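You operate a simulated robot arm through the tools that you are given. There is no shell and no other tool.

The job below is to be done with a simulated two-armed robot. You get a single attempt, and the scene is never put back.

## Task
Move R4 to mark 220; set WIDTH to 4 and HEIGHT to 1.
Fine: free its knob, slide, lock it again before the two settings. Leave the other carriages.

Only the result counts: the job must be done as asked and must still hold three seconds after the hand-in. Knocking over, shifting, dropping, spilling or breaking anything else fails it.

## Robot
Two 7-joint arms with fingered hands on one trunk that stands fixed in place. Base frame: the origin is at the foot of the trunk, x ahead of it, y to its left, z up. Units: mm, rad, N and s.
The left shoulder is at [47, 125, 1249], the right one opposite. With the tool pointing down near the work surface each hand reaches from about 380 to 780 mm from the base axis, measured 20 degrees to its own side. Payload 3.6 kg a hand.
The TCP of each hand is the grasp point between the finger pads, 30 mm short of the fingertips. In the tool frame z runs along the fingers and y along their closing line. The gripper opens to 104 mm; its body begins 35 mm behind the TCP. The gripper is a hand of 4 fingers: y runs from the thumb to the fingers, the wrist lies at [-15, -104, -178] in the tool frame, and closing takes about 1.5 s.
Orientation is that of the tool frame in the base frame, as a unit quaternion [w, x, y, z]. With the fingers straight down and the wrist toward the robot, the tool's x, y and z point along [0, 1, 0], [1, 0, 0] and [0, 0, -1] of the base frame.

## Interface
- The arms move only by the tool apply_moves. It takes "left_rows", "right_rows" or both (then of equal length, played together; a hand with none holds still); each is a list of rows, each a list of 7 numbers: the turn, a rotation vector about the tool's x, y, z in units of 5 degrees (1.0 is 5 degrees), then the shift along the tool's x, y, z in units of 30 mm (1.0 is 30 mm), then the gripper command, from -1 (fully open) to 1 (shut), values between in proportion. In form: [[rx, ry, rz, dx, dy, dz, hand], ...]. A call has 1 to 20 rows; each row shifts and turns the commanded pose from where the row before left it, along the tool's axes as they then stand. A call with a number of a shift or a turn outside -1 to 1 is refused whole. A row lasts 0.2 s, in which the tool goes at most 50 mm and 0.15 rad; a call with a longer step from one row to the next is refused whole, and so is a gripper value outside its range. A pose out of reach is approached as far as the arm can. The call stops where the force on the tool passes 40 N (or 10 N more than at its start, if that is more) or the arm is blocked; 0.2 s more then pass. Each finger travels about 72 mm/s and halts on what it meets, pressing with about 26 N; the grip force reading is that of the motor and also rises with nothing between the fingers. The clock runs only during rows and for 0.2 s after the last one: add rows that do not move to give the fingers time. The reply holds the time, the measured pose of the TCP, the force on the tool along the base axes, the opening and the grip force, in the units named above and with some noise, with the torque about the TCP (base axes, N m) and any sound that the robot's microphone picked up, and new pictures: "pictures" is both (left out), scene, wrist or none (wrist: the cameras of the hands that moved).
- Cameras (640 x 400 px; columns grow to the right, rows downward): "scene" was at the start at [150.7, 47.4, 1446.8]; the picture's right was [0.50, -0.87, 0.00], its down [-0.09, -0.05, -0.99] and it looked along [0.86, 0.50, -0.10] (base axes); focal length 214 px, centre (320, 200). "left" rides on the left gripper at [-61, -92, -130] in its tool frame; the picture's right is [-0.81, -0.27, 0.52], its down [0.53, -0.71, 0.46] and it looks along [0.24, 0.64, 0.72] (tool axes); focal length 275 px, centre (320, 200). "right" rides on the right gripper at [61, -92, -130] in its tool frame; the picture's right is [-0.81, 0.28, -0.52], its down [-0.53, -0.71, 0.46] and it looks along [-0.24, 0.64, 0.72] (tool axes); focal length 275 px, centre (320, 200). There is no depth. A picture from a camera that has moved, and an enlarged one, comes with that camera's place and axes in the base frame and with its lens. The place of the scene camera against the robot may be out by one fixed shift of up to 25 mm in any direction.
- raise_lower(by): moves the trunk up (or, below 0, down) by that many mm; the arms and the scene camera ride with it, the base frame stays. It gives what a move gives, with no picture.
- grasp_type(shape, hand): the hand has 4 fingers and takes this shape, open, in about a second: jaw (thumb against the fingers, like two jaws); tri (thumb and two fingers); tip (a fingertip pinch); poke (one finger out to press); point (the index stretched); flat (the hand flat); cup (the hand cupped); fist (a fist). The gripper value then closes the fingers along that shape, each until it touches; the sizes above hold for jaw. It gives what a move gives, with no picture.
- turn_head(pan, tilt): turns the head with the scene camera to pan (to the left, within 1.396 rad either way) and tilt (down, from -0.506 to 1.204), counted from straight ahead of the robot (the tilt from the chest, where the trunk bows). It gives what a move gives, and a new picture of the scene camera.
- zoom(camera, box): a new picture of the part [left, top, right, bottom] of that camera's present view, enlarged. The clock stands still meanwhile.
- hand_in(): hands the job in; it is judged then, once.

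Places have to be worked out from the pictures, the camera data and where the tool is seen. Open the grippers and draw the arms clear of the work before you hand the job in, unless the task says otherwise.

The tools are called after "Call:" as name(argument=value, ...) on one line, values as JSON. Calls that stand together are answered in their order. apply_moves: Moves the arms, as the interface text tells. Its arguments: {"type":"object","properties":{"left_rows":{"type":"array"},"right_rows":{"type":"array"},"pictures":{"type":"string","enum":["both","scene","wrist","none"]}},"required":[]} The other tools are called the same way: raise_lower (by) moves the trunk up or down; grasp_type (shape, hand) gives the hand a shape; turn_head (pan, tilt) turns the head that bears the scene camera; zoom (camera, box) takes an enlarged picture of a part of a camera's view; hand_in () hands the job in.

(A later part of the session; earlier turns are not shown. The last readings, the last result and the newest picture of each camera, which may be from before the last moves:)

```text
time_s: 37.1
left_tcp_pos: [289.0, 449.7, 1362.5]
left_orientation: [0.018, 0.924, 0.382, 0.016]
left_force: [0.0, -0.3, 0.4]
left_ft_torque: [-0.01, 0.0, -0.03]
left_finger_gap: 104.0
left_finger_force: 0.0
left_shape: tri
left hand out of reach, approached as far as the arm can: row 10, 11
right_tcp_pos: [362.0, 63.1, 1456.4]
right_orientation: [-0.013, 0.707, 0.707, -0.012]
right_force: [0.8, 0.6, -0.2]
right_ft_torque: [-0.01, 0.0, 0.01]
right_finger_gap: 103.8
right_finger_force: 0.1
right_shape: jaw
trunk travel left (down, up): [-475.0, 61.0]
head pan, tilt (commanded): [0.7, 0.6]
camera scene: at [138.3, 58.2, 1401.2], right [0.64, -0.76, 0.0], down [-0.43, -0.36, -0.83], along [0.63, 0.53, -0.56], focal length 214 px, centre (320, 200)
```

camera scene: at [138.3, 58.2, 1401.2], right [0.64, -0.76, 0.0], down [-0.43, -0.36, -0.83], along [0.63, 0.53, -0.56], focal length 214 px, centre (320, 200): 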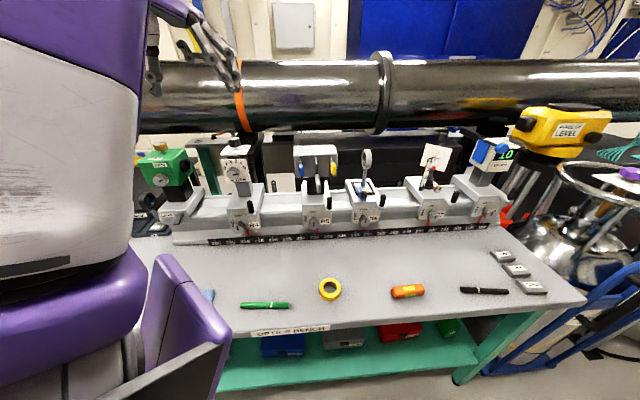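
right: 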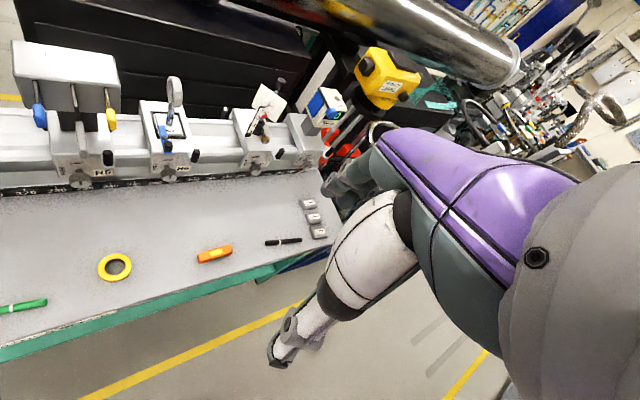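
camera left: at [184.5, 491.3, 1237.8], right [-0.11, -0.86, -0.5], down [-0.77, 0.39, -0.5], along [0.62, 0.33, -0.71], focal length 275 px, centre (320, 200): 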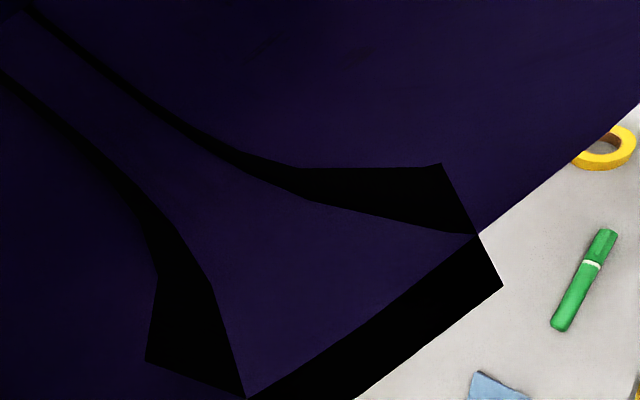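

The elbow has swung out to the left. Now I lower the hand in this orientation to the staging spot in front of R4.

Call:
apply_moves(left_rows=[[0, 0, 0, 0.1, -0.13, 1, -1], [0, 0, 0, 0.1, -0.13, 1, -1], [0, 0, 0, 0.1, -0.13, 1, -1], [0, 0, 0, 0.1, -0.13, 1, -1], [0, 0, 0, 0.1, -0.13, 1, -1], [0, 0, 0, 0.1, -0.13, 1, -1], [0, 0, 0, 0.1, -0.13, 1, -1], [0, 0, 0, 0.1, -0.13, 1, -1], [0, 0, 0, 0.1, -0.13, 1, -1], [0, 0, 0, 0.1, -0.13, 1, -1], [0, 0, 0, 0, 0, 0, -1]], pictures="both")

```text
time_s: 39.5
left_tcp_pos: [294.6, 491.7, 1062.0]
left_orientation: [0.019, 0.923, 0.383, 0.015]
left_force: [-0.4, -0.2, 0.1]
left_ft_torque: [0.01, 0.02, -0.01]
left_finger_gap: 103.8
left_finger_force: 0.0
left_shape: tri
right_tcp_pos: [362.1, 63.6, 1457.5]
right_orientation: [-0.012, 0.707, 0.707, -0.011]
right_force: [0.5, 0.0, 0.0]
right_ft_torque: [-0.04, 0.02, 0.04]
right_finger_gap: 103.7
right_finger_force: 0.0
right_shape: jaw
trunk travel left (down, up): [-475.0, 61.0]
head pan, tilt (commanded): [0.7, 0.6]
camera scene: at [138.1, 58.0, 1401.2], right [0.64, -0.76, 0.0], down [-0.43, -0.36, -0.83], along [0.63, 0.53, -0.56], focal length 214 px, centre (320, 200)
camera left: at [182.3, 516.6, 1186.6], right [-0.74, -0.39, -0.54], down [-0.11, 0.87, -0.48], along [0.66, -0.3, -0.69], focal length 275 px, centre (320, 200)
```

scene: 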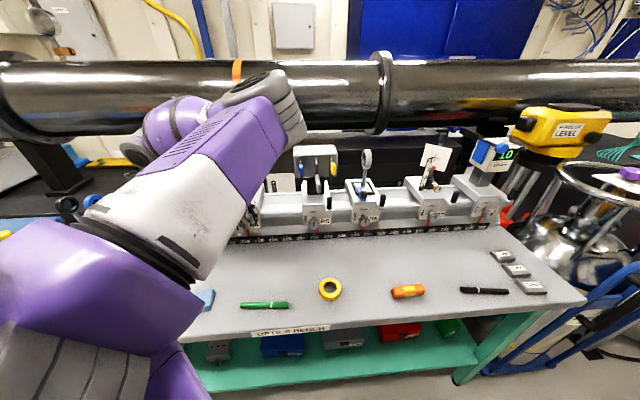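
left: 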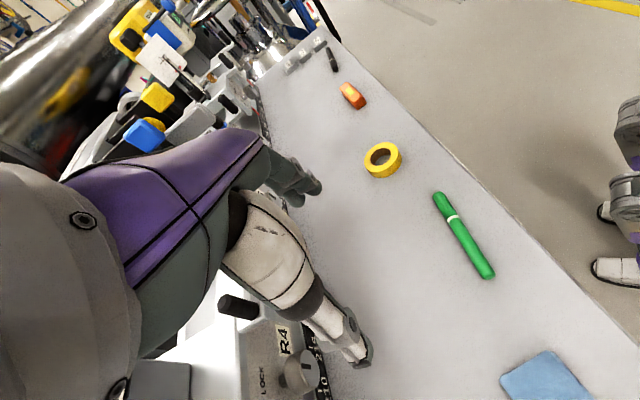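

The elbow is now above, which suits a thumb-up grip (fingers forward, wrist above). I'll move to n≈590 in front of the knob and begin a combined 120° turn that brings the fingers forward with the wrist on top.

Call:
apply_moves(left_rows=[[0, 0, 0, 0.28, -0.21, 0.85, -1], [0, 0, 0, 0.28, -0.21, 0.85, -1], [0, 0, 0, 0.28, -0.21, 0.85, -1], [0, 0, 0, 0.28, -0.21, 0.85, -1], [0.693, 0.693, 0.693, 0, 0, 0, -1], [0.693, 0.693, 0.693, 0, 0, 0, -1], [0.693, 0.693, 0.693, 0, 0, 0, -1], [0.693, 0.693, 0.693, 0, 0, 0, -1], [0.693, 0.693, 0.693, 0, 0, 0, -1], [0.693, 0.693, 0.693, 0, 0, 0, -1], [0.693, 0.693, 0.693, 0, 0, 0, -1], [0.693, 0.693, 0.693, 0, 0, 0, -1], [0, 0, 0, 0, 0, 0, -1]], pictures="both")

```text
time_s: 42.3
left_tcp_pos: [313.5, 533.0, 954.6]
left_orientation: [-0.294, 0.934, 0.142, 0.145]
left_force: [0.0, 0.6, -0.1]
left_ft_torque: [0.02, 0.04, -0.01]
left_finger_gap: 103.9
left_finger_force: 0.0
left_shape: tri
left hand out of reach, approached as far as the arm can: row 10, 11
right_tcp_pos: [363.1, 63.7, 1457.7]
right_orientation: [-0.013, 0.707, 0.707, -0.012]
right_force: [0.2, 1.0, 0.9]
right_ft_torque: [-0.01, 0.01, 0.01]
right_finger_gap: 103.4
right_finger_force: 0.0
right_shape: jaw
trunk travel left (down, up): [-475.0, 61.0]
head pan, tilt (commanded): [0.7, 0.6]
camera scene: at [138.5, 58.5, 1401.1], right [0.64, -0.76, 0.0], down [-0.43, -0.36, -0.82], along [0.63, 0.53, -0.57], focal length 214 px, centre (320, 200)
camera left: at [201.1, 517.4, 1081.8], right [-0.74, 0.38, -0.55], down [0.32, 0.93, 0.19], along [0.58, -0.04, -0.81], focal length 275 px, centre (320, 200)
```

scene: 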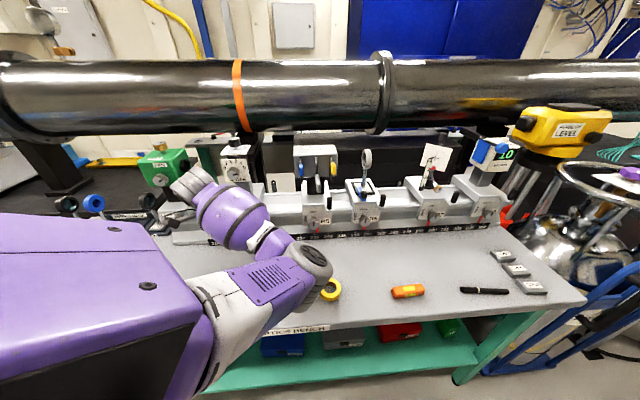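
left: 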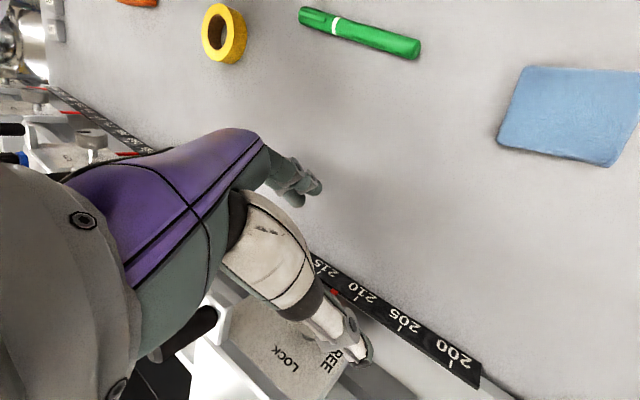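

The arm still favours elbow-right here. I'll reverse that turn, lift to a high free area (where the elbow had come up), and then pitch the fingers forward up there.

Call:
apply_moves(left_rows=[[-0.693, -0.693, -0.693, 0, 0, 0, -1], [-0.693, -0.693, -0.693, 0, 0, 0, -1], [-0.693, -0.693, -0.693, 0, 0, 0, -1], [-0.693, -0.693, -0.693, 0, 0, 0, -1], [-0.693, -0.693, -0.693, 0, 0, 0, -1], [-0.693, -0.693, -0.693, 0, 0, 0, -1], [-0.693, -0.693, -0.693, 0, 0, 0, -1], [-0.693, -0.693, -0.693, 0, 0, 0, -1], [0, 0, 0, -0.3, 0.1, -1, -1], [0, 0, 0, -0.3, 0.1, -1, -1], [0, 0, 0, -0.3, 0.1, -1, -1], [0, 0, 0, -0.3, 0.1, -1, -1], [0, 0, 0, 0, 0, -1, -1], [0, 0, 0, 0, 0, -1, -1], [0, 0, 0, 0, 0, -1, -1], [0, 0, 0, 0, 0, -1, -1], [0, 0, 0, 0, 0, -1, -1], [0, 0, 0, 0, 0, -1, -1], [0, 0, 0, 0, 0, -1, -1], [0, 0, 0, 0, 0, -1, -1]], pictures="scene")

```text
time_s: 46.5
left_tcp_pos: [280.7, 506.2, 1315.7]
left_orientation: [0.02, 0.923, 0.383, 0.015]
left_force: [-0.5, -0.2, -0.2]
left_ft_torque: [0.0, -0.01, -0.04]
left_finger_gap: 103.8
left_finger_force: 0.0
left_shape: tri
right_tcp_pos: [361.9, 64.0, 1457.2]
right_orientation: [-0.012, 0.707, 0.707, -0.011]
right_force: [-0.9, -1.2, -0.4]
right_ft_torque: [0.02, -0.01, 0.01]
right_finger_gap: 103.7
right_finger_force: 0.0
right_shape: jaw
trunk travel left (down, up): [-475.0, 61.0]
head pan, tilt (commanded): [0.7, 0.6]
camera scene: at [137.7, 58.1, 1401.3], right [0.64, -0.76, 0.0], down [-0.43, -0.36, -0.83], along [0.63, 0.53, -0.56], focal length 214 px, centre (320, 200)
```

scene: 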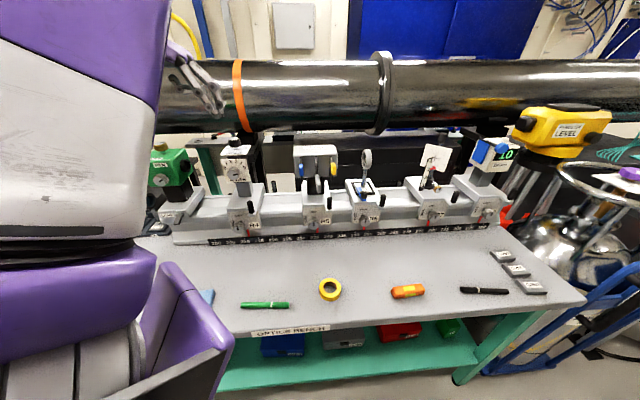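

The elbow is now up and out. I'll move forward a little and do the combined rotation (fingers forward, wrist up-left) here in free space.

Call:
apply_moves(left_rows=[[0, 0, 0, 1, 0, 0, -1], [0, 0, 0, 1, 0, 0, -1], [0.351, 0.849, 0.351, 0, 0, 0, -1], [0.351, 0.849, 0.351, 0, 0, 0, -1], [0.351, 0.849, 0.351, 0, 0, 0, -1], [0.351, 0.849, 0.351, 0, 0, 0, -1], [0.351, 0.849, 0.351, 0, 0, 0, -1], [0.351, 0.849, 0.351, 0, 0, 0, -1], [0.351, 0.849, 0.351, 0, 0, 0, -1], [0.351, 0.849, 0.351, 0, 0, 0, -1], [0.351, 0.849, 0.351, 0, 0, 0, -1], [0.351, 0.849, 0.351, 0, 0, 0, -1], [0.351, 0.849, 0.351, 0, 0, 0, -1], [0.351, 0.849, 0.351, 0, 0, 0, -1], [0, 0, 0, 0, 0, 0, -1]], pictures="both")

```text
time_s: 49.7
left_tcp_pos: [352.2, 525.3, 1348.0]
left_orientation: [-0.273, 0.888, 0.211, 0.304]
left_force: [-0.7, -0.1, -0.4]
left_ft_torque: [-0.01, 0.0, 0.0]
left_finger_gap: 103.7
left_finger_force: 0.1
left_shape: tri
left hand out of reach, approached as far as the arm can: row 11, 12, 13, 14
right_tcp_pos: [362.7, 62.1, 1456.8]
right_orientation: [-0.014, 0.707, 0.707, -0.012]
right_force: [-0.5, -0.1, 0.3]
right_ft_torque: [-0.01, -0.01, -0.03]
right_finger_gap: 103.7
right_finger_force: 0.0
right_shape: jaw
trunk travel left (down, up): [-475.0, 61.0]
head pan, tilt (commanded): [0.7, 0.6]
camera scene: at [138.6, 57.8, 1401.1], right [0.64, -0.76, 0.0], down [-0.43, -0.36, -0.83], along [0.63, 0.53, -0.56], focal length 214 px, centre (320, 200)
camera left: at [202.9, 504.0, 1427.1], right [-0.52, 0.36, -0.78], down [0.19, 0.93, 0.3], along [0.83, 0.0, -0.55], focal length 275 px, centre (320, 200)
```

scene: 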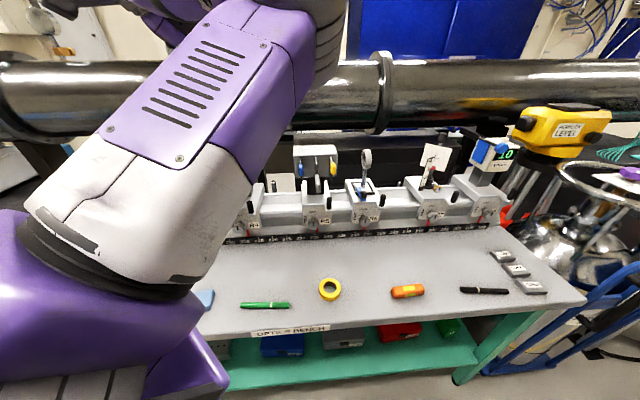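
left: 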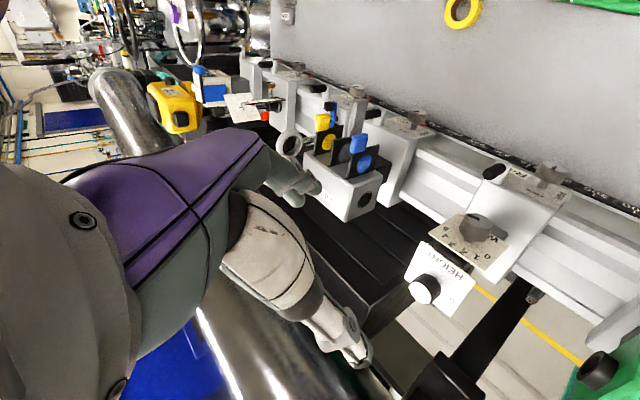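

The elbow swung right again and the turn ran out of reach, so this route fails. I'll undo this rotation, then unwind along the path that originally changed the posture: tool-down → wrist-right → fingers forward at a safe height → roll the other way to bring the elbow back to the left.

Call:
apply_moves(left_rows=[[-0.351, -0.849, -0.351, 0, 0, 0, -1], [-0.351, -0.849, -0.351, 0, 0, 0, -1], [-0.351, -0.849, -0.351, 0, 0, 0, -1], [-0.351, -0.849, -0.351, 0, 0, 0, -1], [-0.351, -0.849, -0.351, 0, 0, 0, -1], [-0.351, -0.849, -0.351, 0, 0, 0, -1], [-0.351, -0.849, -0.351, 0, 0, 0, -1], [-0.351, -0.849, -0.351, 0, 0, 0, -1], [-0.351, -0.849, -0.351, 0, 0, 0, -1], [-0.351, -0.849, -0.351, 0, 0, 0, -1], [-0.351, -0.849, -0.351, 0, 0, 0, -1], [-0.351, -0.849, -0.351, 0, 0, 0, -1], [0, 0, 0, 0, 0, 0, -1]], pictures="scene")

```text
time_s: 52.5
left_tcp_pos: [351.2, 526.4, 1346.7]
left_orientation: [0.062, 0.913, 0.402, -0.029]
left_force: [-0.7, -0.3, 0.7]
left_ft_torque: [0.01, 0.02, -0.01]
left_finger_gap: 103.6
left_finger_force: 0.1
left_shape: tri
right_tcp_pos: [363.3, 64.5, 1458.1]
right_orientation: [-0.013, 0.708, 0.706, -0.012]
right_force: [-0.2, -0.3, 0.1]
right_ft_torque: [-0.01, -0.02, -0.02]
right_finger_gap: 103.6
right_finger_force: 0.1
right_shape: jaw
trunk travel left (down, up): [-475.0, 61.0]
head pan, tilt (commanded): [0.7, 0.6]
camera scene: at [138.6, 58.0, 1401.1], right [0.64, -0.76, 0.0], down [-0.43, -0.36, -0.83], along [0.63, 0.53, -0.56], focal length 214 px, centre (320, 200)
```

scene: 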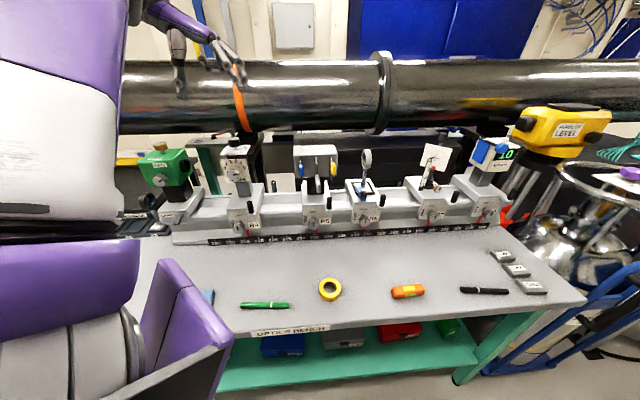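

With the hand high and wrist-left, the upper arm now points up on the left. I'll rotate a bit further the same way in free space to push the elbow outward, then check.

Call:
apply_moves(left_rows=[[0, 0, 1, 0, 0, 0, -1], [0, 0, 1, 0, 0, 0, -1], [0, 0, 1, 0, 0, 0, -1], [0, 0, 1, 0, 0, 0, -1], [0, 0, 1, 0, 0, 0, -1], [0, 0, 1, 0, 0, 0, -1], [0, 0, 1, 0, 0, 0, -1], [0, 0, 1, 0, 0, 0, -1], [0, 0, 1, 0, 0, 0, -1], [0, 0, 1, 0, 0, 0, -1], [0, 0, 0, 0, 0, 0, -1]], pictures="scene")

```text
time_s: 54.9
left_tcp_pos: [360.3, 485.2, 1265.3]
left_orientation: [0.068, 0.997, -0.021, -0.001]
left_force: [0.4, 0.1, -0.7]
left_ft_torque: [-0.01, -0.01, -0.01]
left_finger_gap: 104.0
left_finger_force: 0.0
left_shape: tri
left hand out of reach, approached as far as the arm can: row 2, 3, 4, 5, 6, 7, 8, 9, 10
right_tcp_pos: [363.2, 64.6, 1456.7]
right_orientation: [-0.012, 0.707, 0.707, -0.012]
right_force: [-0.8, -0.5, -0.5]
right_ft_torque: [-0.03, -0.02, 0.0]
right_finger_gap: 103.6
right_finger_force: 0.0
right_shape: jaw
trunk travel left (down, up): [-475.0, 61.0]
head pan, tilt (commanded): [0.7, 0.6]
camera scene: at [138.3, 58.5, 1401.2], right [0.64, -0.76, 0.0], down [-0.43, -0.36, -0.83], along [0.63, 0.53, -0.56], focal length 214 px, centre (320, 200)
```

scene: 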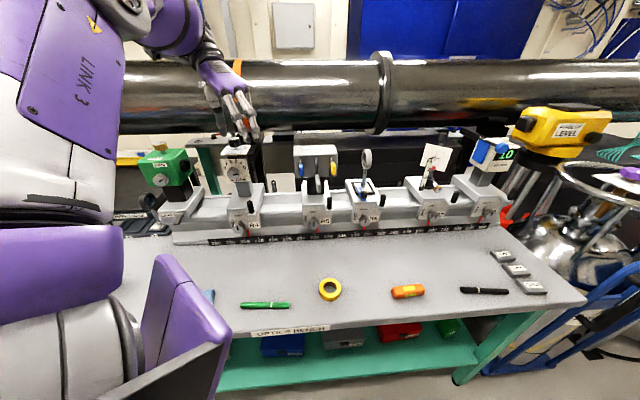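

The arm is now in a good posture: elbow up-left, forearm pointing forward along the rail normal. From here I'll pitch the fingers forward (thumb up), in free space above the rail, checking part-way.

Call:
apply_moves(left_rows=[[0.849, 0.351, 0.351, 0, 0, 0, -1], [0.849, 0.351, 0.351, 0, 0, 0, -1], [0.849, 0.351, 0.351, 0, 0, 0, -1], [0.849, 0.351, 0.351, 0, 0, 0, -1], [0.849, 0.351, 0.351, 0, 0, 0, -1], [0.849, 0.351, 0.351, 0, 0, 0, -1], [0.849, 0.351, 0.351, 0, 0, 0, -1], [0.849, 0.351, 0.351, 0, 0, 0, -1], [0, 0, 0, 0, 0, 0, -1]], pictures="scene")

```text
time_s: 56.9
left_tcp_pos: [380.5, 489.7, 1269.6]
left_orientation: [-0.223, 0.957, -0.13, 0.133]
left_force: [-0.2, 0.2, -0.1]
left_ft_torque: [0.02, -0.01, 0.04]
left_finger_gap: 103.9
left_finger_force: 0.0
left_shape: tri
left hand out of reach, approached as far as the arm can: row 8
right_tcp_pos: [361.9, 63.5, 1457.2]
right_orientation: [-0.013, 0.708, 0.706, -0.012]
right_force: [0.1, 0.1, 0.9]
right_ft_torque: [-0.01, -0.02, 0.0]
right_finger_gap: 103.4
right_finger_force: 0.0
right_shape: jaw
trunk travel left (down, up): [-475.0, 61.0]
head pan, tilt (commanded): [0.7, 0.6]
camera scene: at [137.8, 58.6, 1401.2], right [0.64, -0.76, 0.0], down [-0.43, -0.36, -0.83], along [0.63, 0.53, -0.56], focal length 214 px, centre (320, 200)
```

scene: 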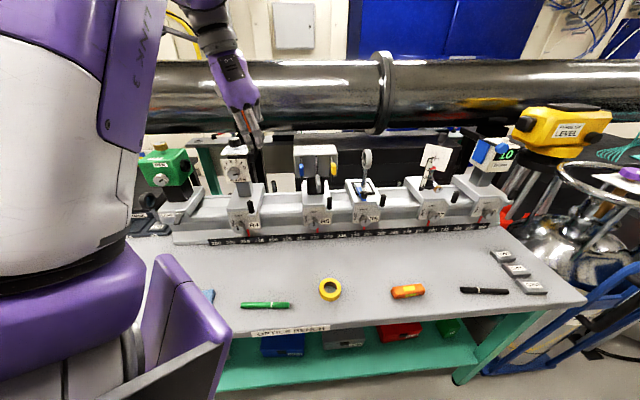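

The rotation hit a limit about 30° in. I'll reach further out along the tool direction (the wrist gets farther from the shoulder) and try again.

Call:
apply_moves(left_rows=[[0, 0, 0, 0.16, -0.18, 0.9, -1], [0, 0, 0, 0.16, -0.18, 0.9, -1], [0.849, 0.351, 0.351, 0, 0, 0, -1], [0.849, 0.351, 0.351, 0, 0, 0, -1], [0.849, 0.351, 0.351, 0, 0, 0, -1], [0.849, 0.351, 0.351, 0, 0, 0, -1], [0, 0, 0, 0, 0, 0, -1]], pictures="both")

```text
time_s: 58.5
left_tcp_pos: [454.3, 524.6, 1228.0]
left_orientation: [-0.361, 0.894, -0.181, 0.195]
left_force: [-0.2, -0.1, 0.7]
left_ft_torque: [-0.02, 0.0, -0.02]
left_finger_gap: 103.9
left_finger_force: 0.0
left_shape: tri
left hand out of reach, approached as far as the arm can: row 4, 5, 6
right_tcp_pos: [363.5, 63.9, 1457.6]
right_orientation: [-0.013, 0.707, 0.707, -0.012]
right_force: [0.3, 0.1, -0.5]
right_ft_torque: [0.05, -0.06, 0.0]
right_finger_gap: 103.6
right_finger_force: 0.1
right_shape: jaw
trunk travel left (down, up): [-475.0, 61.0]
head pan, tilt (commanded): [0.7, 0.6]
camera scene: at [138.6, 58.5, 1401.1], right [0.64, -0.76, 0.0], down [-0.43, -0.36, -0.82], along [0.63, 0.53, -0.57], focal length 214 px, centre (320, 200)
camera left: at [356.7, 540.5, 1367.0], right [-0.4, 0.86, -0.32], down [0.81, 0.5, 0.33], along [0.44, -0.13, -0.89], focal length 275 px, centre (320, 200)
```

scene: 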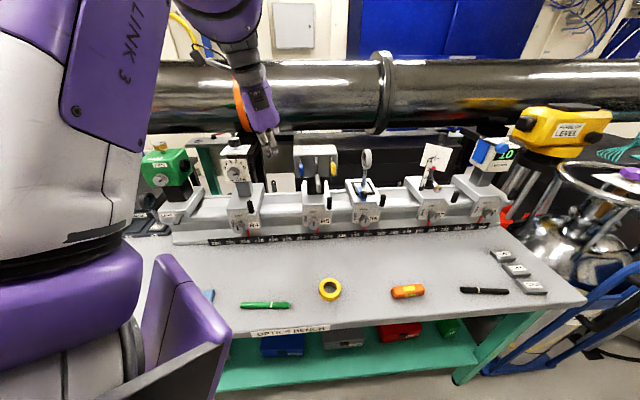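
left: 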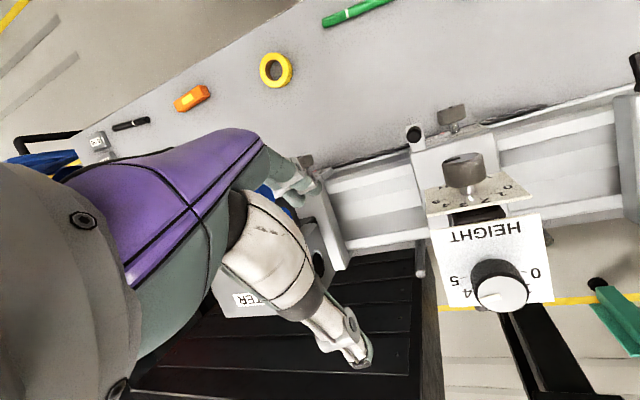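

This posture lets the fingers point forward only when the wrist is low, so I'll draw back from the rail, shift left in front of R4, and descend, keeping this partly pitched orientation.

Call:
apply_moves(left_rows=[[0, 0, 0, -0.33, 0.72, -0.885, -1], [0, 0, 0, -0.33, 0.72, -0.885, -1], [0, 0, 0, -0.33, 0.72, -0.885, -1], [0, 0, 0, -0.89, -0.33, 0.065, -1], [0, 0, 0, -0.89, -0.33, 0.065, -1], [0, 0, 0, -0.89, -0.33, 0.065, -1], [0, 0, 0, -0.89, -0.33, 0.065, -1], [0, 0, 0, -0.21, 0.68, 0.63, -1], [0, 0, 0, -0.21, 0.68, 0.63, -1], [0, 0, 0, -0.21, 0.68, 0.63, -1], [0, 0, 0, 0, 0, 0, -1]], pictures="both")

```text
time_s: 60.9
left_tcp_pos: [449.3, 545.6, 1133.2]
left_orientation: [-0.362, 0.893, -0.181, 0.197]
left_force: [0.5, 0.1, 0.5]
left_ft_torque: [-0.01, 0.0, 0.01]
left_finger_gap: 103.8
left_finger_force: 0.0
left_shape: tri
left hand out of reach, approached as far as the arm can: row 1, 2, 3, 4, 5, 6, 7
right_tcp_pos: [363.1, 63.2, 1456.9]
right_orientation: [-0.013, 0.707, 0.707, -0.012]
right_force: [1.1, -0.7, -0.4]
right_ft_torque: [0.0, -0.02, 0.01]
right_finger_gap: 103.7
right_finger_force: 0.1
right_shape: jaw
trunk travel left (down, up): [-475.0, 61.0]
head pan, tilt (commanded): [0.7, 0.6]
camera scene: at [138.2, 58.1, 1401.2], right [0.64, -0.76, 0.0], down [-0.43, -0.36, -0.83], along [0.63, 0.53, -0.56], focal length 214 px, centre (320, 200)
camera left: at [350.2, 562.1, 1272.4], right [-0.4, 0.86, -0.32], down [0.81, 0.49, 0.33], along [0.44, -0.13, -0.89], focal length 275 px, centre (320, 200)
```

scene: 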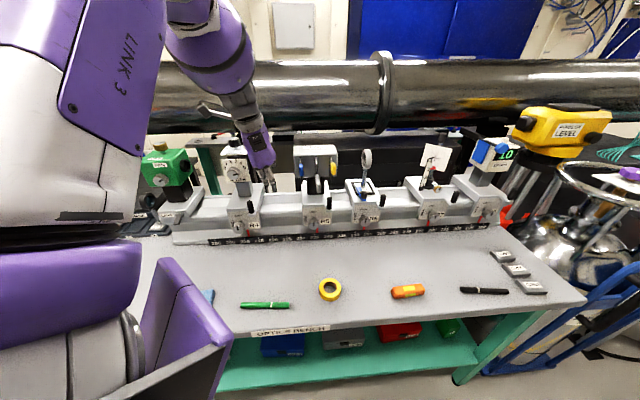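
left: 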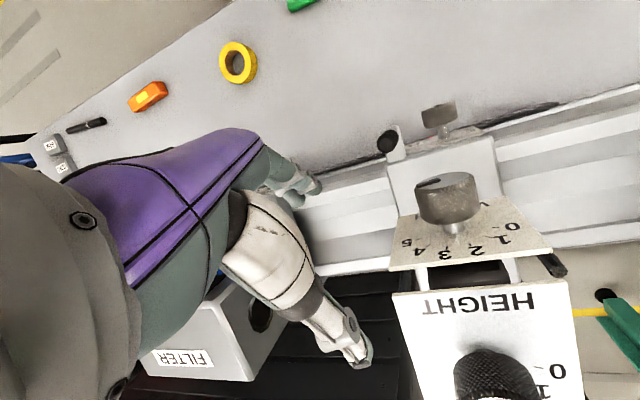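

The arm could not pull back in that posture, and the hand is now between R4 and R5, so I'll lift straight up first, then unpitch to tool-down in free space.

Call:
apply_moves(left_rows=[[0, 0, 0, 0.218, -0.716, -0.664, -1], [0, 0, 0, 0.218, -0.716, -0.664, -1], [0, 0, 0, 0.218, -0.716, -0.664, -1], [0, 0, 0, 0.218, -0.716, -0.664, -1], [0, 0, 0, 0.218, -0.716, -0.664, -1], [-0.849, -0.351, -0.351, 0, 0, 0, -1], [-0.849, -0.351, -0.351, 0, 0, 0, -1], [-0.849, -0.351, -0.351, 0, 0, 0, -1], [-0.849, -0.351, -0.351, 0, 0, 0, -1], [-0.849, -0.351, -0.351, 0, 0, 0, -1], [-0.849, -0.351, -0.351, 0, 0, 0, -1], [-0.849, -0.351, -0.351, 0, 0, 0, -1], [-0.849, -0.351, -0.351, 0, 0, 0, -1], [0, 0, 0, 0, 0, 0, -1]], pictures="scene")

```text
time_s: 63.9
left_tcp_pos: [418.8, 528.0, 1273.5]
left_orientation: [-0.08, 0.992, -0.075, 0.069]
left_force: [0.0, 0.4, 0.7]
left_ft_torque: [-0.01, -0.01, -0.01]
left_finger_gap: 104.0
left_finger_force: 0.1
left_shape: tri
left hand out of reach, approached as far as the arm can: row 11, 12, 13
right_tcp_pos: [363.2, 63.3, 1456.9]
right_orientation: [-0.014, 0.707, 0.707, -0.012]
right_force: [-0.4, 0.2, 0.1]
right_ft_torque: [0.0, 0.0, 0.02]
right_finger_gap: 103.5
right_finger_force: 0.1
right_shape: jaw
trunk travel left (down, up): [-475.0, 61.0]
head pan, tilt (commanded): [0.7, 0.6]
camera scene: at [138.5, 58.2, 1401.1], right [0.64, -0.76, 0.0], down [-0.43, -0.36, -0.83], along [0.63, 0.53, -0.56], focal length 214 px, centre (320, 200)
```

scene: 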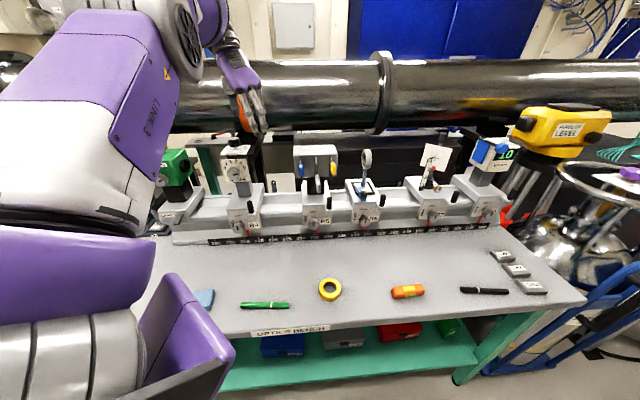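

The elbow is up here. For the pose with fingers forward and wrist on the right, the natural place for the forearm is level in front of the chest with a lower trunk, which was reachable before. I'll rotate back step by step toward that orientation in free space.

Call:
apply_moves(left_rows=[[0, 0, -1, 0, 0, 0, -1], [0, 0, -1, 0, 0, 0, -1], [0, 0, -1, 0, 0, 0, -1], [0, 0, -1, 0, 0, 0, -1], [0, 0, -1, 0, 0, 0, -1], [0, 0, -1, 0, 0, 0, -1], [0, 0, -1, 0, 0, 0, -1], [0, 0, -1, 0, 0, 0, -1], [0, 0, -1, 0, 0, 0, -1], [0, 0, -1, 0, 0, 0, -1], [0, 0, 0, -0.9, -0.97, 0, -1], [0, 0, 0, -0.9, -0.97, 0, -1], [0, 0, 0, -0.9, -0.97, 0, -1], [0, 0, -1, 0, 0, 0, -1], [0, 0, -1, 0, 0, 0, -1], [0, 0, -1, 0, 0, 0, -1], [0, 0, -1, 0, 0, 0, -1], [0, 0, -1, 0, 0, 0, -1], [0, 0, -1, 0, 0, 0, -1], [0, 0, -1, 0, 0, 0, -1]], pictures="scene")

```text
time_s: 68.1
left_tcp_pos: [301.7, 542.5, 1257.7]
left_orientation: [-0.01, 0.782, 0.614, 0.104]
left_force: [0.3, -0.4, 1.1]
left_ft_torque: [-0.02, 0.01, -0.02]
left_finger_gap: 103.8
left_finger_force: 0.0
left_shape: tri
right_tcp_pos: [362.3, 63.5, 1457.8]
right_orientation: [-0.014, 0.707, 0.707, -0.012]
right_force: [-0.5, -0.2, -0.3]
right_ft_torque: [0.02, 0.0, 0.02]
right_finger_gap: 103.6
right_finger_force: 0.1
right_shape: jaw
trunk travel left (down, up): [-475.0, 61.0]
head pan, tilt (commanded): [0.7, 0.6]
camera scene: at [138.5, 58.3, 1401.1], right [0.64, -0.76, 0.0], down [-0.43, -0.36, -0.83], along [0.63, 0.53, -0.56], focal length 214 px, centre (320, 200)
```

scene: 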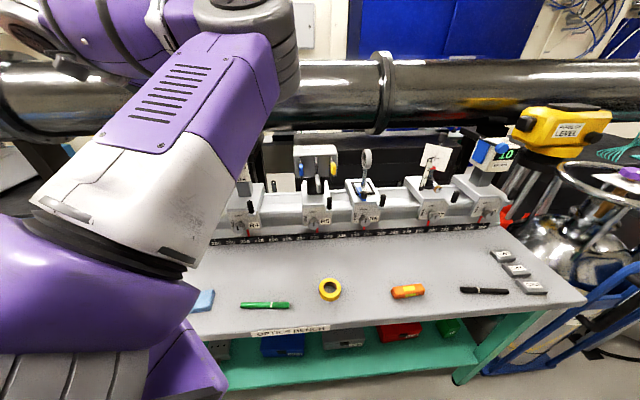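

Continuing the rotation toward wrist-right.

Call:
apply_moves(left_rows=[[0, 0, -1, 0, 0, 0.3, -1], [0, 0, -1, 0, 0, 0.3, -1], [0, 0, -1, 0, 0, 0.3, -1], [0, 0, -1, 0, 0, 0.3, -1], [0, 0, -1, 0, 0, 0.3, -1], [0, 0, -1, 0, 0, 0.3, -1], [0, 0, -1, 0, 0, 0.3, -1], [0, 0, -1, 0, 0, 0.3, -1], [0, 0, -1, 0, 0, 0.3, -1], [0, 0, -1, 0, 0, 0.3, -1], [0, 0, -1, 0, 0, 0.3, -1], [0, 0, -1, 0, 0, 0.3, -1], [0, 0, -1, 0, 0, 0.3, -1], [0, 0, -1, 0, 0, 0.3, -1], [0, 0, -1, 0, 0, 0.3, -1], [0, 0, -1, 0, 0, 0.3, -1], [0, 0, -1, 0, 0, 0.3, -1], [0, 0, -1, 0, 0, 0.3, -1], [0, 0, -1, 0, 0, 0.3, -1], [0, 0, -1, 0, 0, 0.3, -1]], pictures="scene")

```text
time_s: 72.3
left_tcp_pos: [328.3, 569.3, 1080.8]
left_orientation: [0.072, 0.032, 0.994, 0.075]
left_force: [0.6, 0.0, -0.3]
left_ft_torque: [-0.04, -0.02, 0.01]
left_finger_gap: 104.0
left_finger_force: 0.0
left_shape: tri
right_tcp_pos: [362.3, 62.9, 1456.7]
right_orientation: [-0.012, 0.707, 0.707, -0.012]
right_force: [0.1, -0.1, 0.1]
right_ft_torque: [-0.01, 0.0, 0.02]
right_finger_gap: 103.8
right_finger_force: 0.1
right_shape: jaw
trunk travel left (down, up): [-475.0, 61.0]
head pan, tilt (commanded): [0.7, 0.6]
camera scene: at [138.6, 58.3, 1401.1], right [0.64, -0.76, 0.0], down [-0.43, -0.36, -0.83], along [0.63, 0.53, -0.56], focal length 214 px, centre (320, 200)
```

scene: 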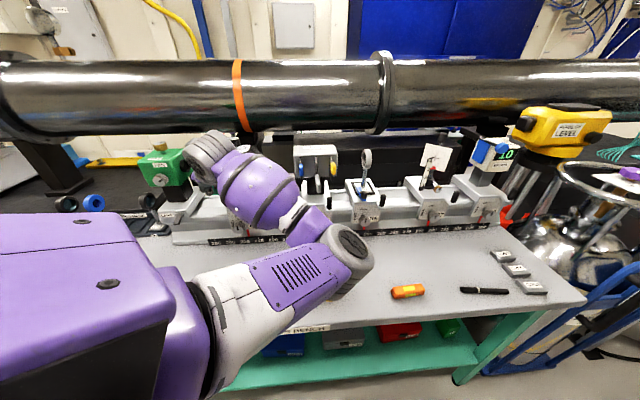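

The hand is close to R4's dial level, so I back it away from the rail, then finish the rotation to wrist-right and start pitching forward.

Call:
apply_moves(left_rows=[[0, 0, 0, 0.65, -0.72, -0.2, -1], [0, 0, 0, 0.65, -0.72, -0.2, -1], [0, 0, -1, 0, 0, 0, -1], [0, 0, -1, 0, 0, 0, -1], [0, 0, -1, 0, 0, 0, -1], [0, 0, -1, 0, 0, 0, -1], [0, 0, -1, 0, 0, 0, -1], [0, 0, -1, 0, 0, 0, -1], [0, 0, -1, 0, 0, 0, -1], [0, 0, -1, 0, 0, 0, -1], [0, 0, -1, 0, 0, 0, -1], [0, -1, 0, 0, 0, 0, -1], [0, -1, 0, 0, 0, 0, -1], [0, -1, 0, 0, 0, 0, -1], [0, -1, 0, 0, 0, 0, -1], [0, -1, 0, 0, 0, 0, -1], [0, -1, 0, 0, 0, 0, -1], [0, 0, 0, 0, 0, 0, -1]], pictures="scene")

```text
time_s: 76.1
left_tcp_pos: [285.2, 526.3, 1080.2]
left_orientation: [0.333, -0.326, 0.875, 0.131]
left_force: [-1.1, -0.5, 0.0]
left_ft_torque: [0.01, 0.02, -0.02]
left_finger_gap: 103.9
left_finger_force: 0.0
left_shape: tri
right_tcp_pos: [362.5, 63.2, 1457.8]
right_orientation: [-0.013, 0.707, 0.707, -0.011]
right_force: [-0.1, 0.4, -0.3]
right_ft_torque: [-0.01, 0.0, 0.01]
right_finger_gap: 103.6
right_finger_force: 0.1
right_shape: jaw
trunk travel left (down, up): [-475.0, 61.0]
head pan, tilt (commanded): [0.7, 0.6]
camera scene: at [138.5, 58.5, 1401.1], right [0.64, -0.76, 0.0], down [-0.43, -0.36, -0.82], along [0.63, 0.53, -0.57], focal length 214 px, centre (320, 200)
```

scene: 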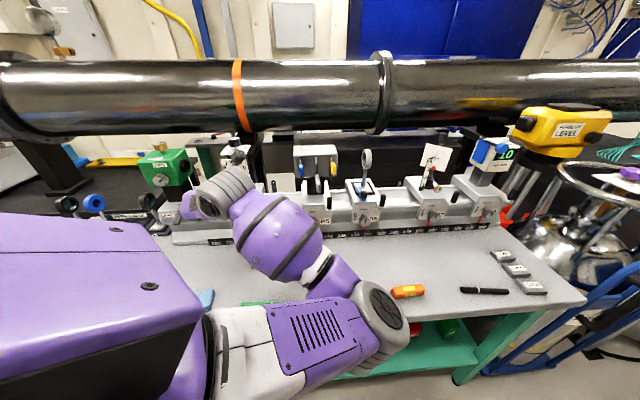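

Posture is good (elbow in front, forearm pointing left, no reach limits). I'll pitch another 30° and then lower the trunk.

Call:
apply_moves(left_rows=[[0, -1, 0, 0, 0, 0, -1], [0, -1, 0, 0, 0, 0, -1], [0, -1, 0, 0, 0, 0, -1], [0, -1, 0, 0, 0, 0, -1], [0, -1, 0, 0, 0, 0, -1], [0, -1, 0, 0, 0, 0, -1], [0, 0, 0, 0, 0, 0, -1]], pictures="none")

Call:
raise_lower(by=-120)

Call:
turn_head(pan=0.7, tilt=0.5)

```text
time_s: 77.7
left_tcp_pos: [286.4, 525.3, 1079.2]
left_orientation: [0.548, -0.281, 0.759, 0.21]
left_force: [0.4, -0.8, 0.0]
left_ft_torque: [0.01, -0.03, 0.02]
left_finger_gap: 103.8
left_finger_force: 0.0
left_shape: tri
right_tcp_pos: [364.1, 64.8, 1457.0]
right_orientation: [-0.013, 0.707, 0.707, -0.011]
right_force: [0.7, -0.3, -0.2]
right_ft_torque: [0.0, 0.02, 0.03]
right_finger_gap: 103.9
right_finger_force: 0.0
right_shape: jaw
trunk travel left (down, up): [-475.0, 61.0]
head pan, tilt (commanded): [0.7, 0.6]
```

```text
time_s: 79.2
left_tcp_pos: [284.2, 529.3, 949.2]
left_orientation: [0.525, -0.276, 0.774, 0.222]
left_force: [0.6, 0.0, 0.6]
left_ft_torque: [0.0, 0.02, 0.01]
left_finger_gap: 103.9
left_finger_force: 0.0
left_shape: tri
right_tcp_pos: [369.9, 63.2, 1331.6]
right_orientation: [-0.019, 0.706, 0.708, -0.017]
right_force: [0.2, -0.1, 0.4]
right_ft_torque: [-0.03, -0.02, 0.01]
right_finger_gap: 103.7
right_finger_force: 0.0
right_shape: jaw
trunk travel left (down, up): [-355.0, 181.0]
head pan, tilt (commanded): [0.7, 0.6]
```

```text
time_s: 79.9
left_tcp_pos: [284.6, 529.6, 948.4]
left_orientation: [0.525, -0.276, 0.774, 0.221]
left_force: [-0.4, 0.1, -0.5]
left_ft_torque: [0.01, -0.02, -0.04]
left_finger_gap: 103.9
left_finger_force: 0.1
left_shape: tri
right_tcp_pos: [370.8, 63.8, 1333.3]
right_orientation: [-0.021, 0.706, 0.708, -0.017]
right_force: [-0.2, -0.7, -0.6]
right_ft_torque: [0.0, 0.03, 0.04]
right_finger_gap: 103.7
right_finger_force: 0.1
right_shape: jaw
trunk travel left (down, up): [-355.0, 181.0]
head pan, tilt (commanded): [0.7, 0.499]
camera scene: at [185.8, 60.1, 1278.9], right [0.64, -0.76, 0.0], down [-0.37, -0.31, -0.88], along [0.67, 0.57, -0.48], focal length 214 px, centre (320, 200)
```

scene: 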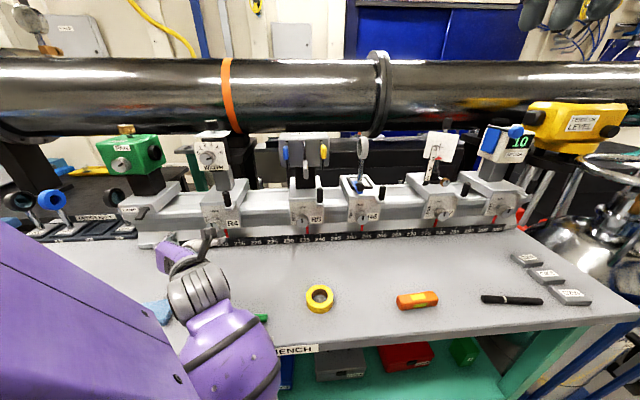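

Trunk lowered fine; the hand is in front of R4 with fingers 20° below horizontal. I'll finish the pitch and look with the wrist camera.

Call:
apply_moves(left_rows=[[0, -1, 0, 0, 0, 0, -1], [0, -1, 0, 0, 0, 0, -1], [0, -1, 0, 0, 0, 0, -1], [0, -1, 0, 0, 0, 0, -1], [0, 0, 0, 0, 0, 0, -1]], pictures="both")

```text
time_s: 81.1
left_tcp_pos: [285.9, 528.4, 949.8]
left_orientation: [0.654, -0.233, 0.669, 0.265]
left_force: [0.1, -0.2, 0.1]
left_ft_torque: [0.02, 0.01, 0.04]
left_finger_gap: 103.9
left_finger_force: 0.2
left_shape: tri
right_tcp_pos: [369.6, 63.7, 1332.1]
right_orientation: [-0.02, 0.706, 0.707, -0.017]
right_force: [0.4, 0.4, -0.4]
right_ft_torque: [0.02, -0.02, 0.01]
right_finger_gap: 103.9
right_finger_force: 0.0
right_shape: jaw
trunk travel left (down, up): [-355.0, 181.0]
head pan, tilt (commanded): [0.7, 0.499]
camera scene: at [185.6, 60.1, 1279.0], right [0.64, -0.76, 0.0], down [-0.37, -0.31, -0.88], along [0.67, 0.57, -0.48], focal length 214 px, centre (320, 200)
camera left: at [250.3, 371.9, 1007.5], right [0.6, 0.11, 0.79], down [0.79, -0.22, -0.57], along [0.11, 0.97, -0.21], focal length 275 px, centre (320, 200)
```

scene: 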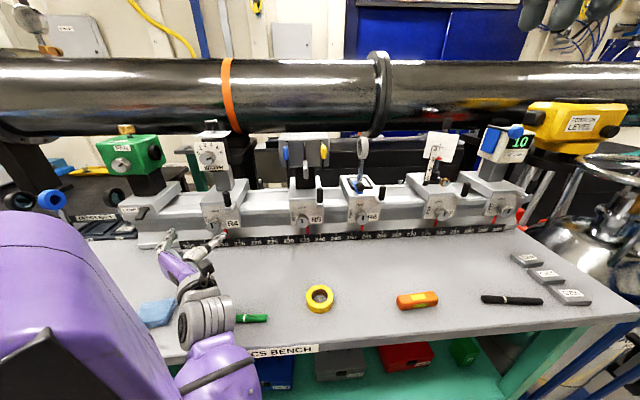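
left: 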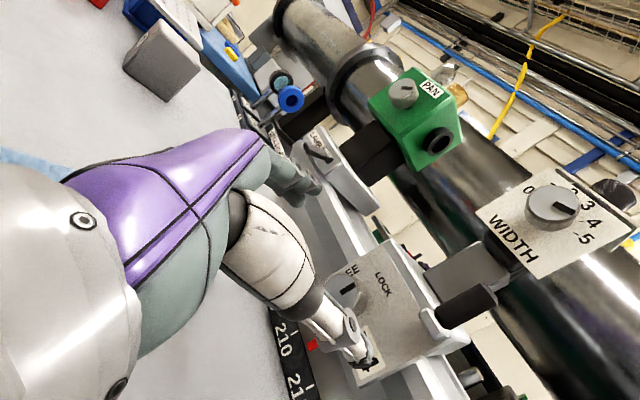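

No reach limits this time and the fingers are level. I'll zoom the wrist camera on the lock knob between the fingers to refine its position.

Call:
zoom(camera="left", box=[280, 220, 440, 320])

Call:
zoom(camera="scene", box=[140, 180, 300, 280])

Call:
zoom(camera="left", box=[480, 140, 640, 240])

```text
4.00 times, centred on (360, 270) of left
camera zoom: at [250.3, 371.9, 1007.5], right [0.6, 0.11, 0.79], down [0.79, -0.22, -0.57], along [0.11, 0.97, -0.21], focal length 1101 px, centre (160, -80)
```

zoom: 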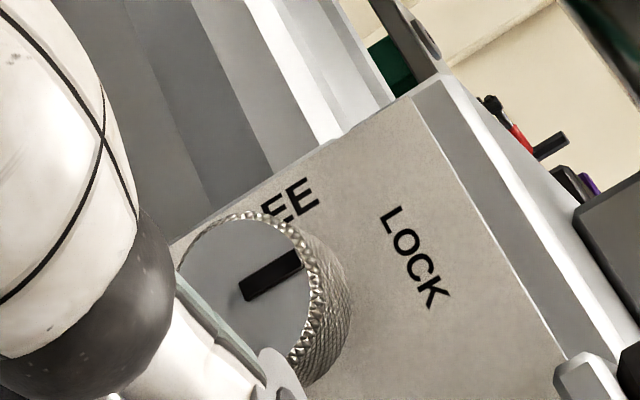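

```text
4.00 times, centred on (220, 230) of scene
camera zoom: at [185.6, 60.1, 1279.0], right [0.64, -0.76, 0.0], down [-0.37, -0.31, -0.88], along [0.67, 0.57, -0.48], focal length 858 px, centre (720, 80)
```

zoom: 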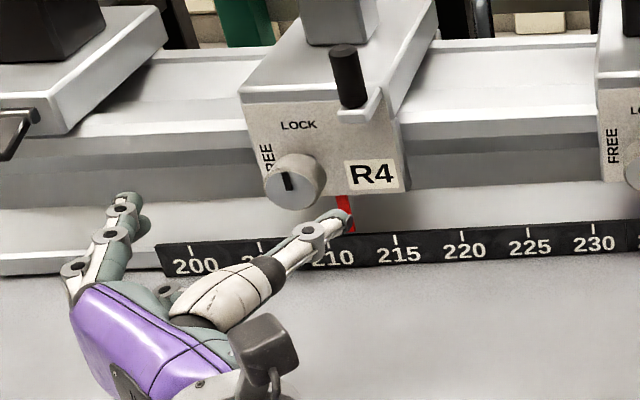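

```text
4.00 times, centred on (560, 190) of left
camera zoom: at [250.3, 371.9, 1007.5], right [0.6, 0.11, 0.79], down [0.79, -0.22, -0.57], along [0.11, 0.97, -0.21], focal length 1101 px, centre (-640, 240)
```

zoom: 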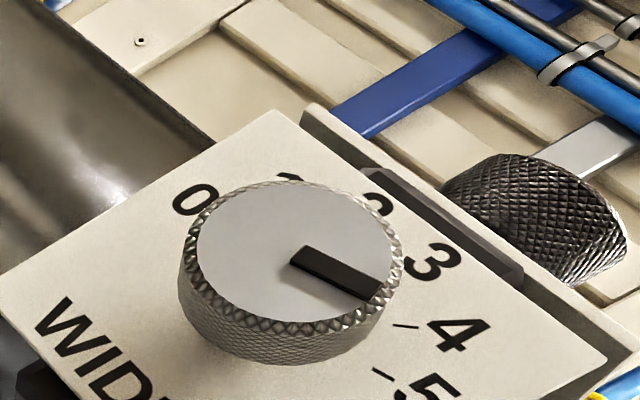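

The scene zoom shows the fingers to the left and the thumb to the right of the knob line. The lock knob axis refines to u≈-166, z≈924, face at n≈666, about Ø37. I'll correct the heading, partly close to ~62 mm, and move to the pre-grasp pose 11 mm short of the knob.

Call:
apply_moves(left_rows=[[-0.74, 0, 0, 0, 0, 0, -0.6], [0, 0, 0, 0.87, -0.18, 0, -0.2], [0, 0, 0, 0, 0, 0.55, -0.2], [0, 0, 0, 0, 0, 0.55, -0.2], [0, 0, 0, 0, 0, 0.53, -0.2], [0, 0, 0, 0, 0, 0, -0.2]], pictures="both")

Call:
zoom(camera="scene", box=[140, 180, 300, 280])

```text
time_s: 82.5
left_tcp_pos: [321.5, 560.0, 920.0]
left_orientation: [0.644, -0.254, 0.663, 0.286]
left_force: [0.7, 0.3, 0.0]
left_ft_torque: [0.0, 0.03, -0.04]
left_finger_gap: 62.9
left_finger_force: 0.0
left_shape: tri
right_tcp_pos: [370.0, 64.5, 1331.9]
right_orientation: [-0.02, 0.706, 0.708, -0.018]
right_force: [0.3, 0.4, 0.7]
right_ft_torque: [0.01, -0.03, -0.02]
right_finger_gap: 103.4
right_finger_force: 0.2
right_shape: jaw
trunk travel left (down, up): [-355.0, 181.0]
head pan, tilt (commanded): [0.7, 0.499]
camera scene: at [185.6, 60.1, 1279.0], right [0.64, -0.76, 0.0], down [-0.37, -0.31, -0.88], along [0.67, 0.57, -0.48], focal length 214 px, centre (320, 200)
camera left: at [296.3, 401.5, 978.1], right [0.6, 0.14, 0.79], down [0.8, -0.17, -0.57], along [0.05, 0.98, -0.22], focal length 275 px, centre (320, 200)
```

scene: 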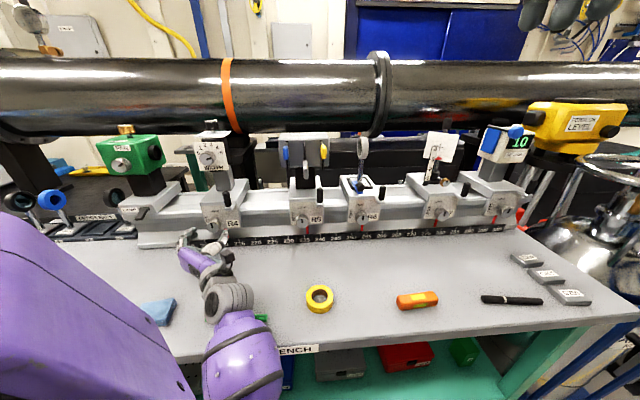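
left: 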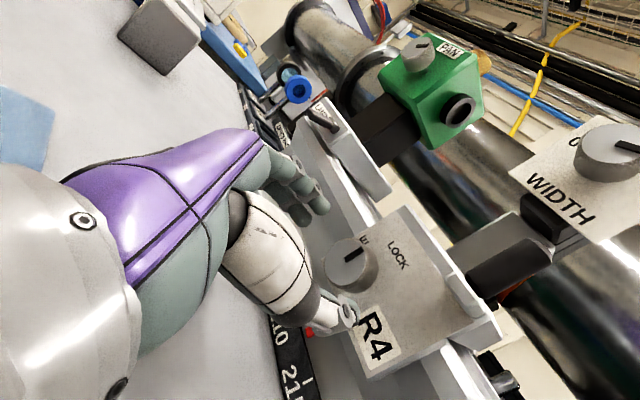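

```text
4.00 times, centred on (220, 230) of scene
camera zoom: at [185.6, 60.1, 1279.0], right [0.64, -0.76, 0.0], down [-0.37, -0.31, -0.88], along [0.67, 0.57, -0.48], focal length 858 px, centre (720, 80)
```

zoom: 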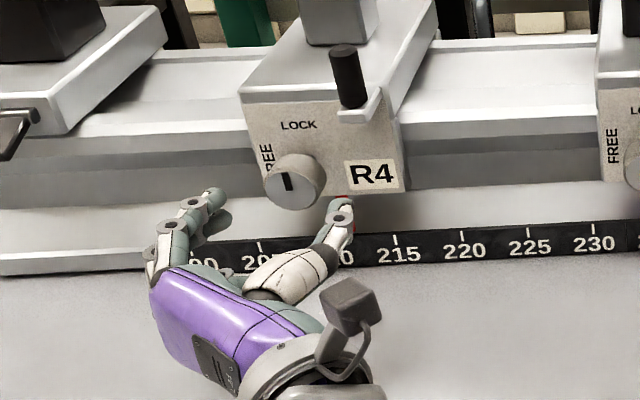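

Fingers and thumb are nicely placed either side of the knob line. I'll nudge the TCP onto the knob axis and test the counter-clockwise roll range here before gripping.

Call:
apply_moves(left_rows=[[0, 0, 0, -0.15, -0.1, 0, -0.2], [0, 0, -1, 0, 0, 0, -0.2], [0, 0, -1, 0, 0, 0, -0.2], [0, 0, -1, 0, 0, 0, -0.2], [0, 0, -1, 0, 0, 0, -0.2], [0, 0, 0, 0, 0, 0, -0.2]], pictures="none")

```text
time_s: 83.9
left_tcp_pos: [324.5, 556.5, 925.1]
left_orientation: [0.684, -0.365, 0.608, 0.17]
left_force: [-0.6, -0.5, -0.3]
left_ft_torque: [0.01, 0.0, -0.01]
left_finger_gap: 62.6
left_finger_force: 0.0
left_shape: tri
right_tcp_pos: [369.4, 63.7, 1331.6]
right_orientation: [-0.02, 0.706, 0.708, -0.018]
right_force: [-0.5, 0.2, 0.6]
right_ft_torque: [0.01, 0.01, 0.0]
right_finger_gap: 103.8
right_finger_force: 0.0
right_shape: jaw
trunk travel left (down, up): [-355.0, 181.0]
head pan, tilt (commanded): [0.7, 0.499]
```

The roll works here without blocking. I'll keep rolling to see how far it goes.

Call:
apply_moves(left_rows=[[0, 0, -1, 0, 0, 0, -0.2], [0, 0, -1, 0, 0, 0, -0.2], [0, 0, -1, 0, 0, 0, -0.2], [0, 0, -1, 0, 0, 0, -0.2], [0, 0, -1, 0, 0, 0, -0.2], [0, 0, -1, 0, 0, 0, -0.2], [0, 0, -1, 0, 0, 0, -0.2], [0, 0, -1, 0, 0, 0, -0.2], [0, 0, 0, 0, 0, 0, -0.2]], pictures="both")

```text
time_s: 85.9
left_tcp_pos: [323.0, 556.0, 925.2]
left_orientation: [0.7, -0.552, 0.447, -0.074]
left_force: [-0.1, 0.5, -0.6]
left_ft_torque: [-0.05, -0.01, -0.03]
left_finger_gap: 62.9
left_finger_force: 0.1
left_shape: tri
right_tcp_pos: [368.6, 64.6, 1330.6]
right_orientation: [-0.02, 0.706, 0.708, -0.018]
right_force: [0.8, -0.4, 0.0]
right_ft_torque: [-0.01, 0.02, 0.0]
right_finger_gap: 103.6
right_finger_force: 0.1
right_shape: jaw
trunk travel left (down, up): [-355.0, 181.0]
head pan, tilt (commanded): [0.7, 0.499]
camera scene: at [185.7, 60.0, 1279.0], right [0.64, -0.76, 0.0], down [-0.37, -0.31, -0.88], along [0.67, 0.57, -0.48], focal length 214 px, centre (320, 200)
camera left: at [231.5, 467.2, 1036.8], right [0.0, 0.74, 0.67], down [0.91, -0.27, 0.3], along [0.41, 0.61, -0.68], focal length 275 px, centre (320, 200)
```

scene: 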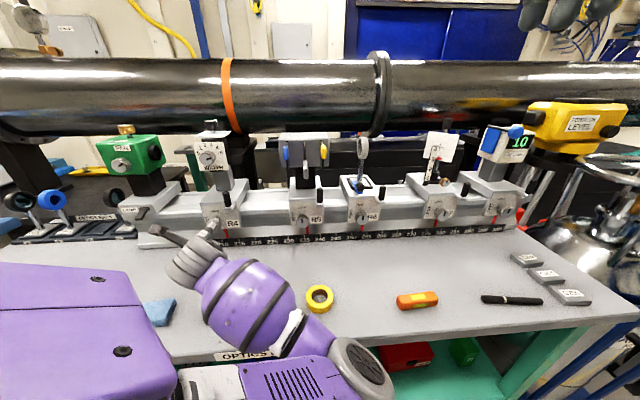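
left: 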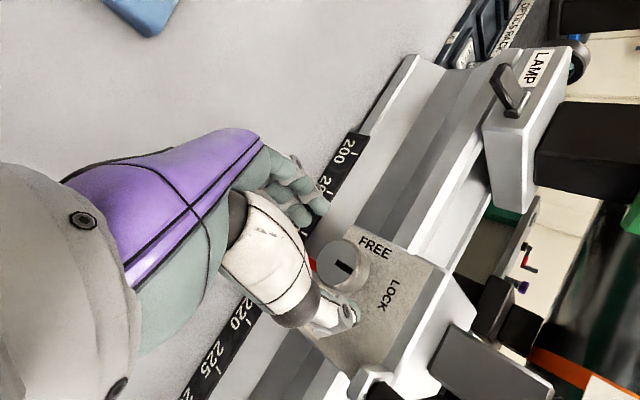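

60° of roll with no limit. I'll continue another 35° to find out how much total turn is available.

Call:
apply_moves(left_rows=[[0, 0, -1, 0, 0, 0, -0.2], [0, 0, -1, 0, 0, 0, -0.2], [0, 0, -1, 0, 0, 0, -0.2], [0, 0, -1, 0, 0, 0, -0.2], [0, 0, -1, 0, 0, 0, -0.2], [0, 0, -1, 0, 0, 0, -0.2], [0, 0, -1, 0, 0, 0, -0.2], [0, 0, 0, 0, 0, 0, -0.2]], pictures="none")

```text
time_s: 87.7
left_tcp_pos: [324.0, 557.7, 924.1]
left_orientation: [-0.646, 0.66, -0.261, 0.281]
left_force: [-0.1, 0.1, -0.7]
left_ft_torque: [-0.04, 0.0, 0.0]
left_finger_gap: 62.8
left_finger_force: 0.0
left_shape: tri
right_tcp_pos: [370.3, 63.8, 1331.1]
right_orientation: [-0.02, 0.706, 0.708, -0.018]
right_force: [-0.4, -0.4, 0.9]
right_ft_torque: [0.0, 0.02, 0.01]
right_finger_gap: 103.7
right_finger_force: 0.0
right_shape: jaw
trunk travel left (down, up): [-355.0, 181.0]
head pan, tilt (commanded): [0.7, 0.499]
```

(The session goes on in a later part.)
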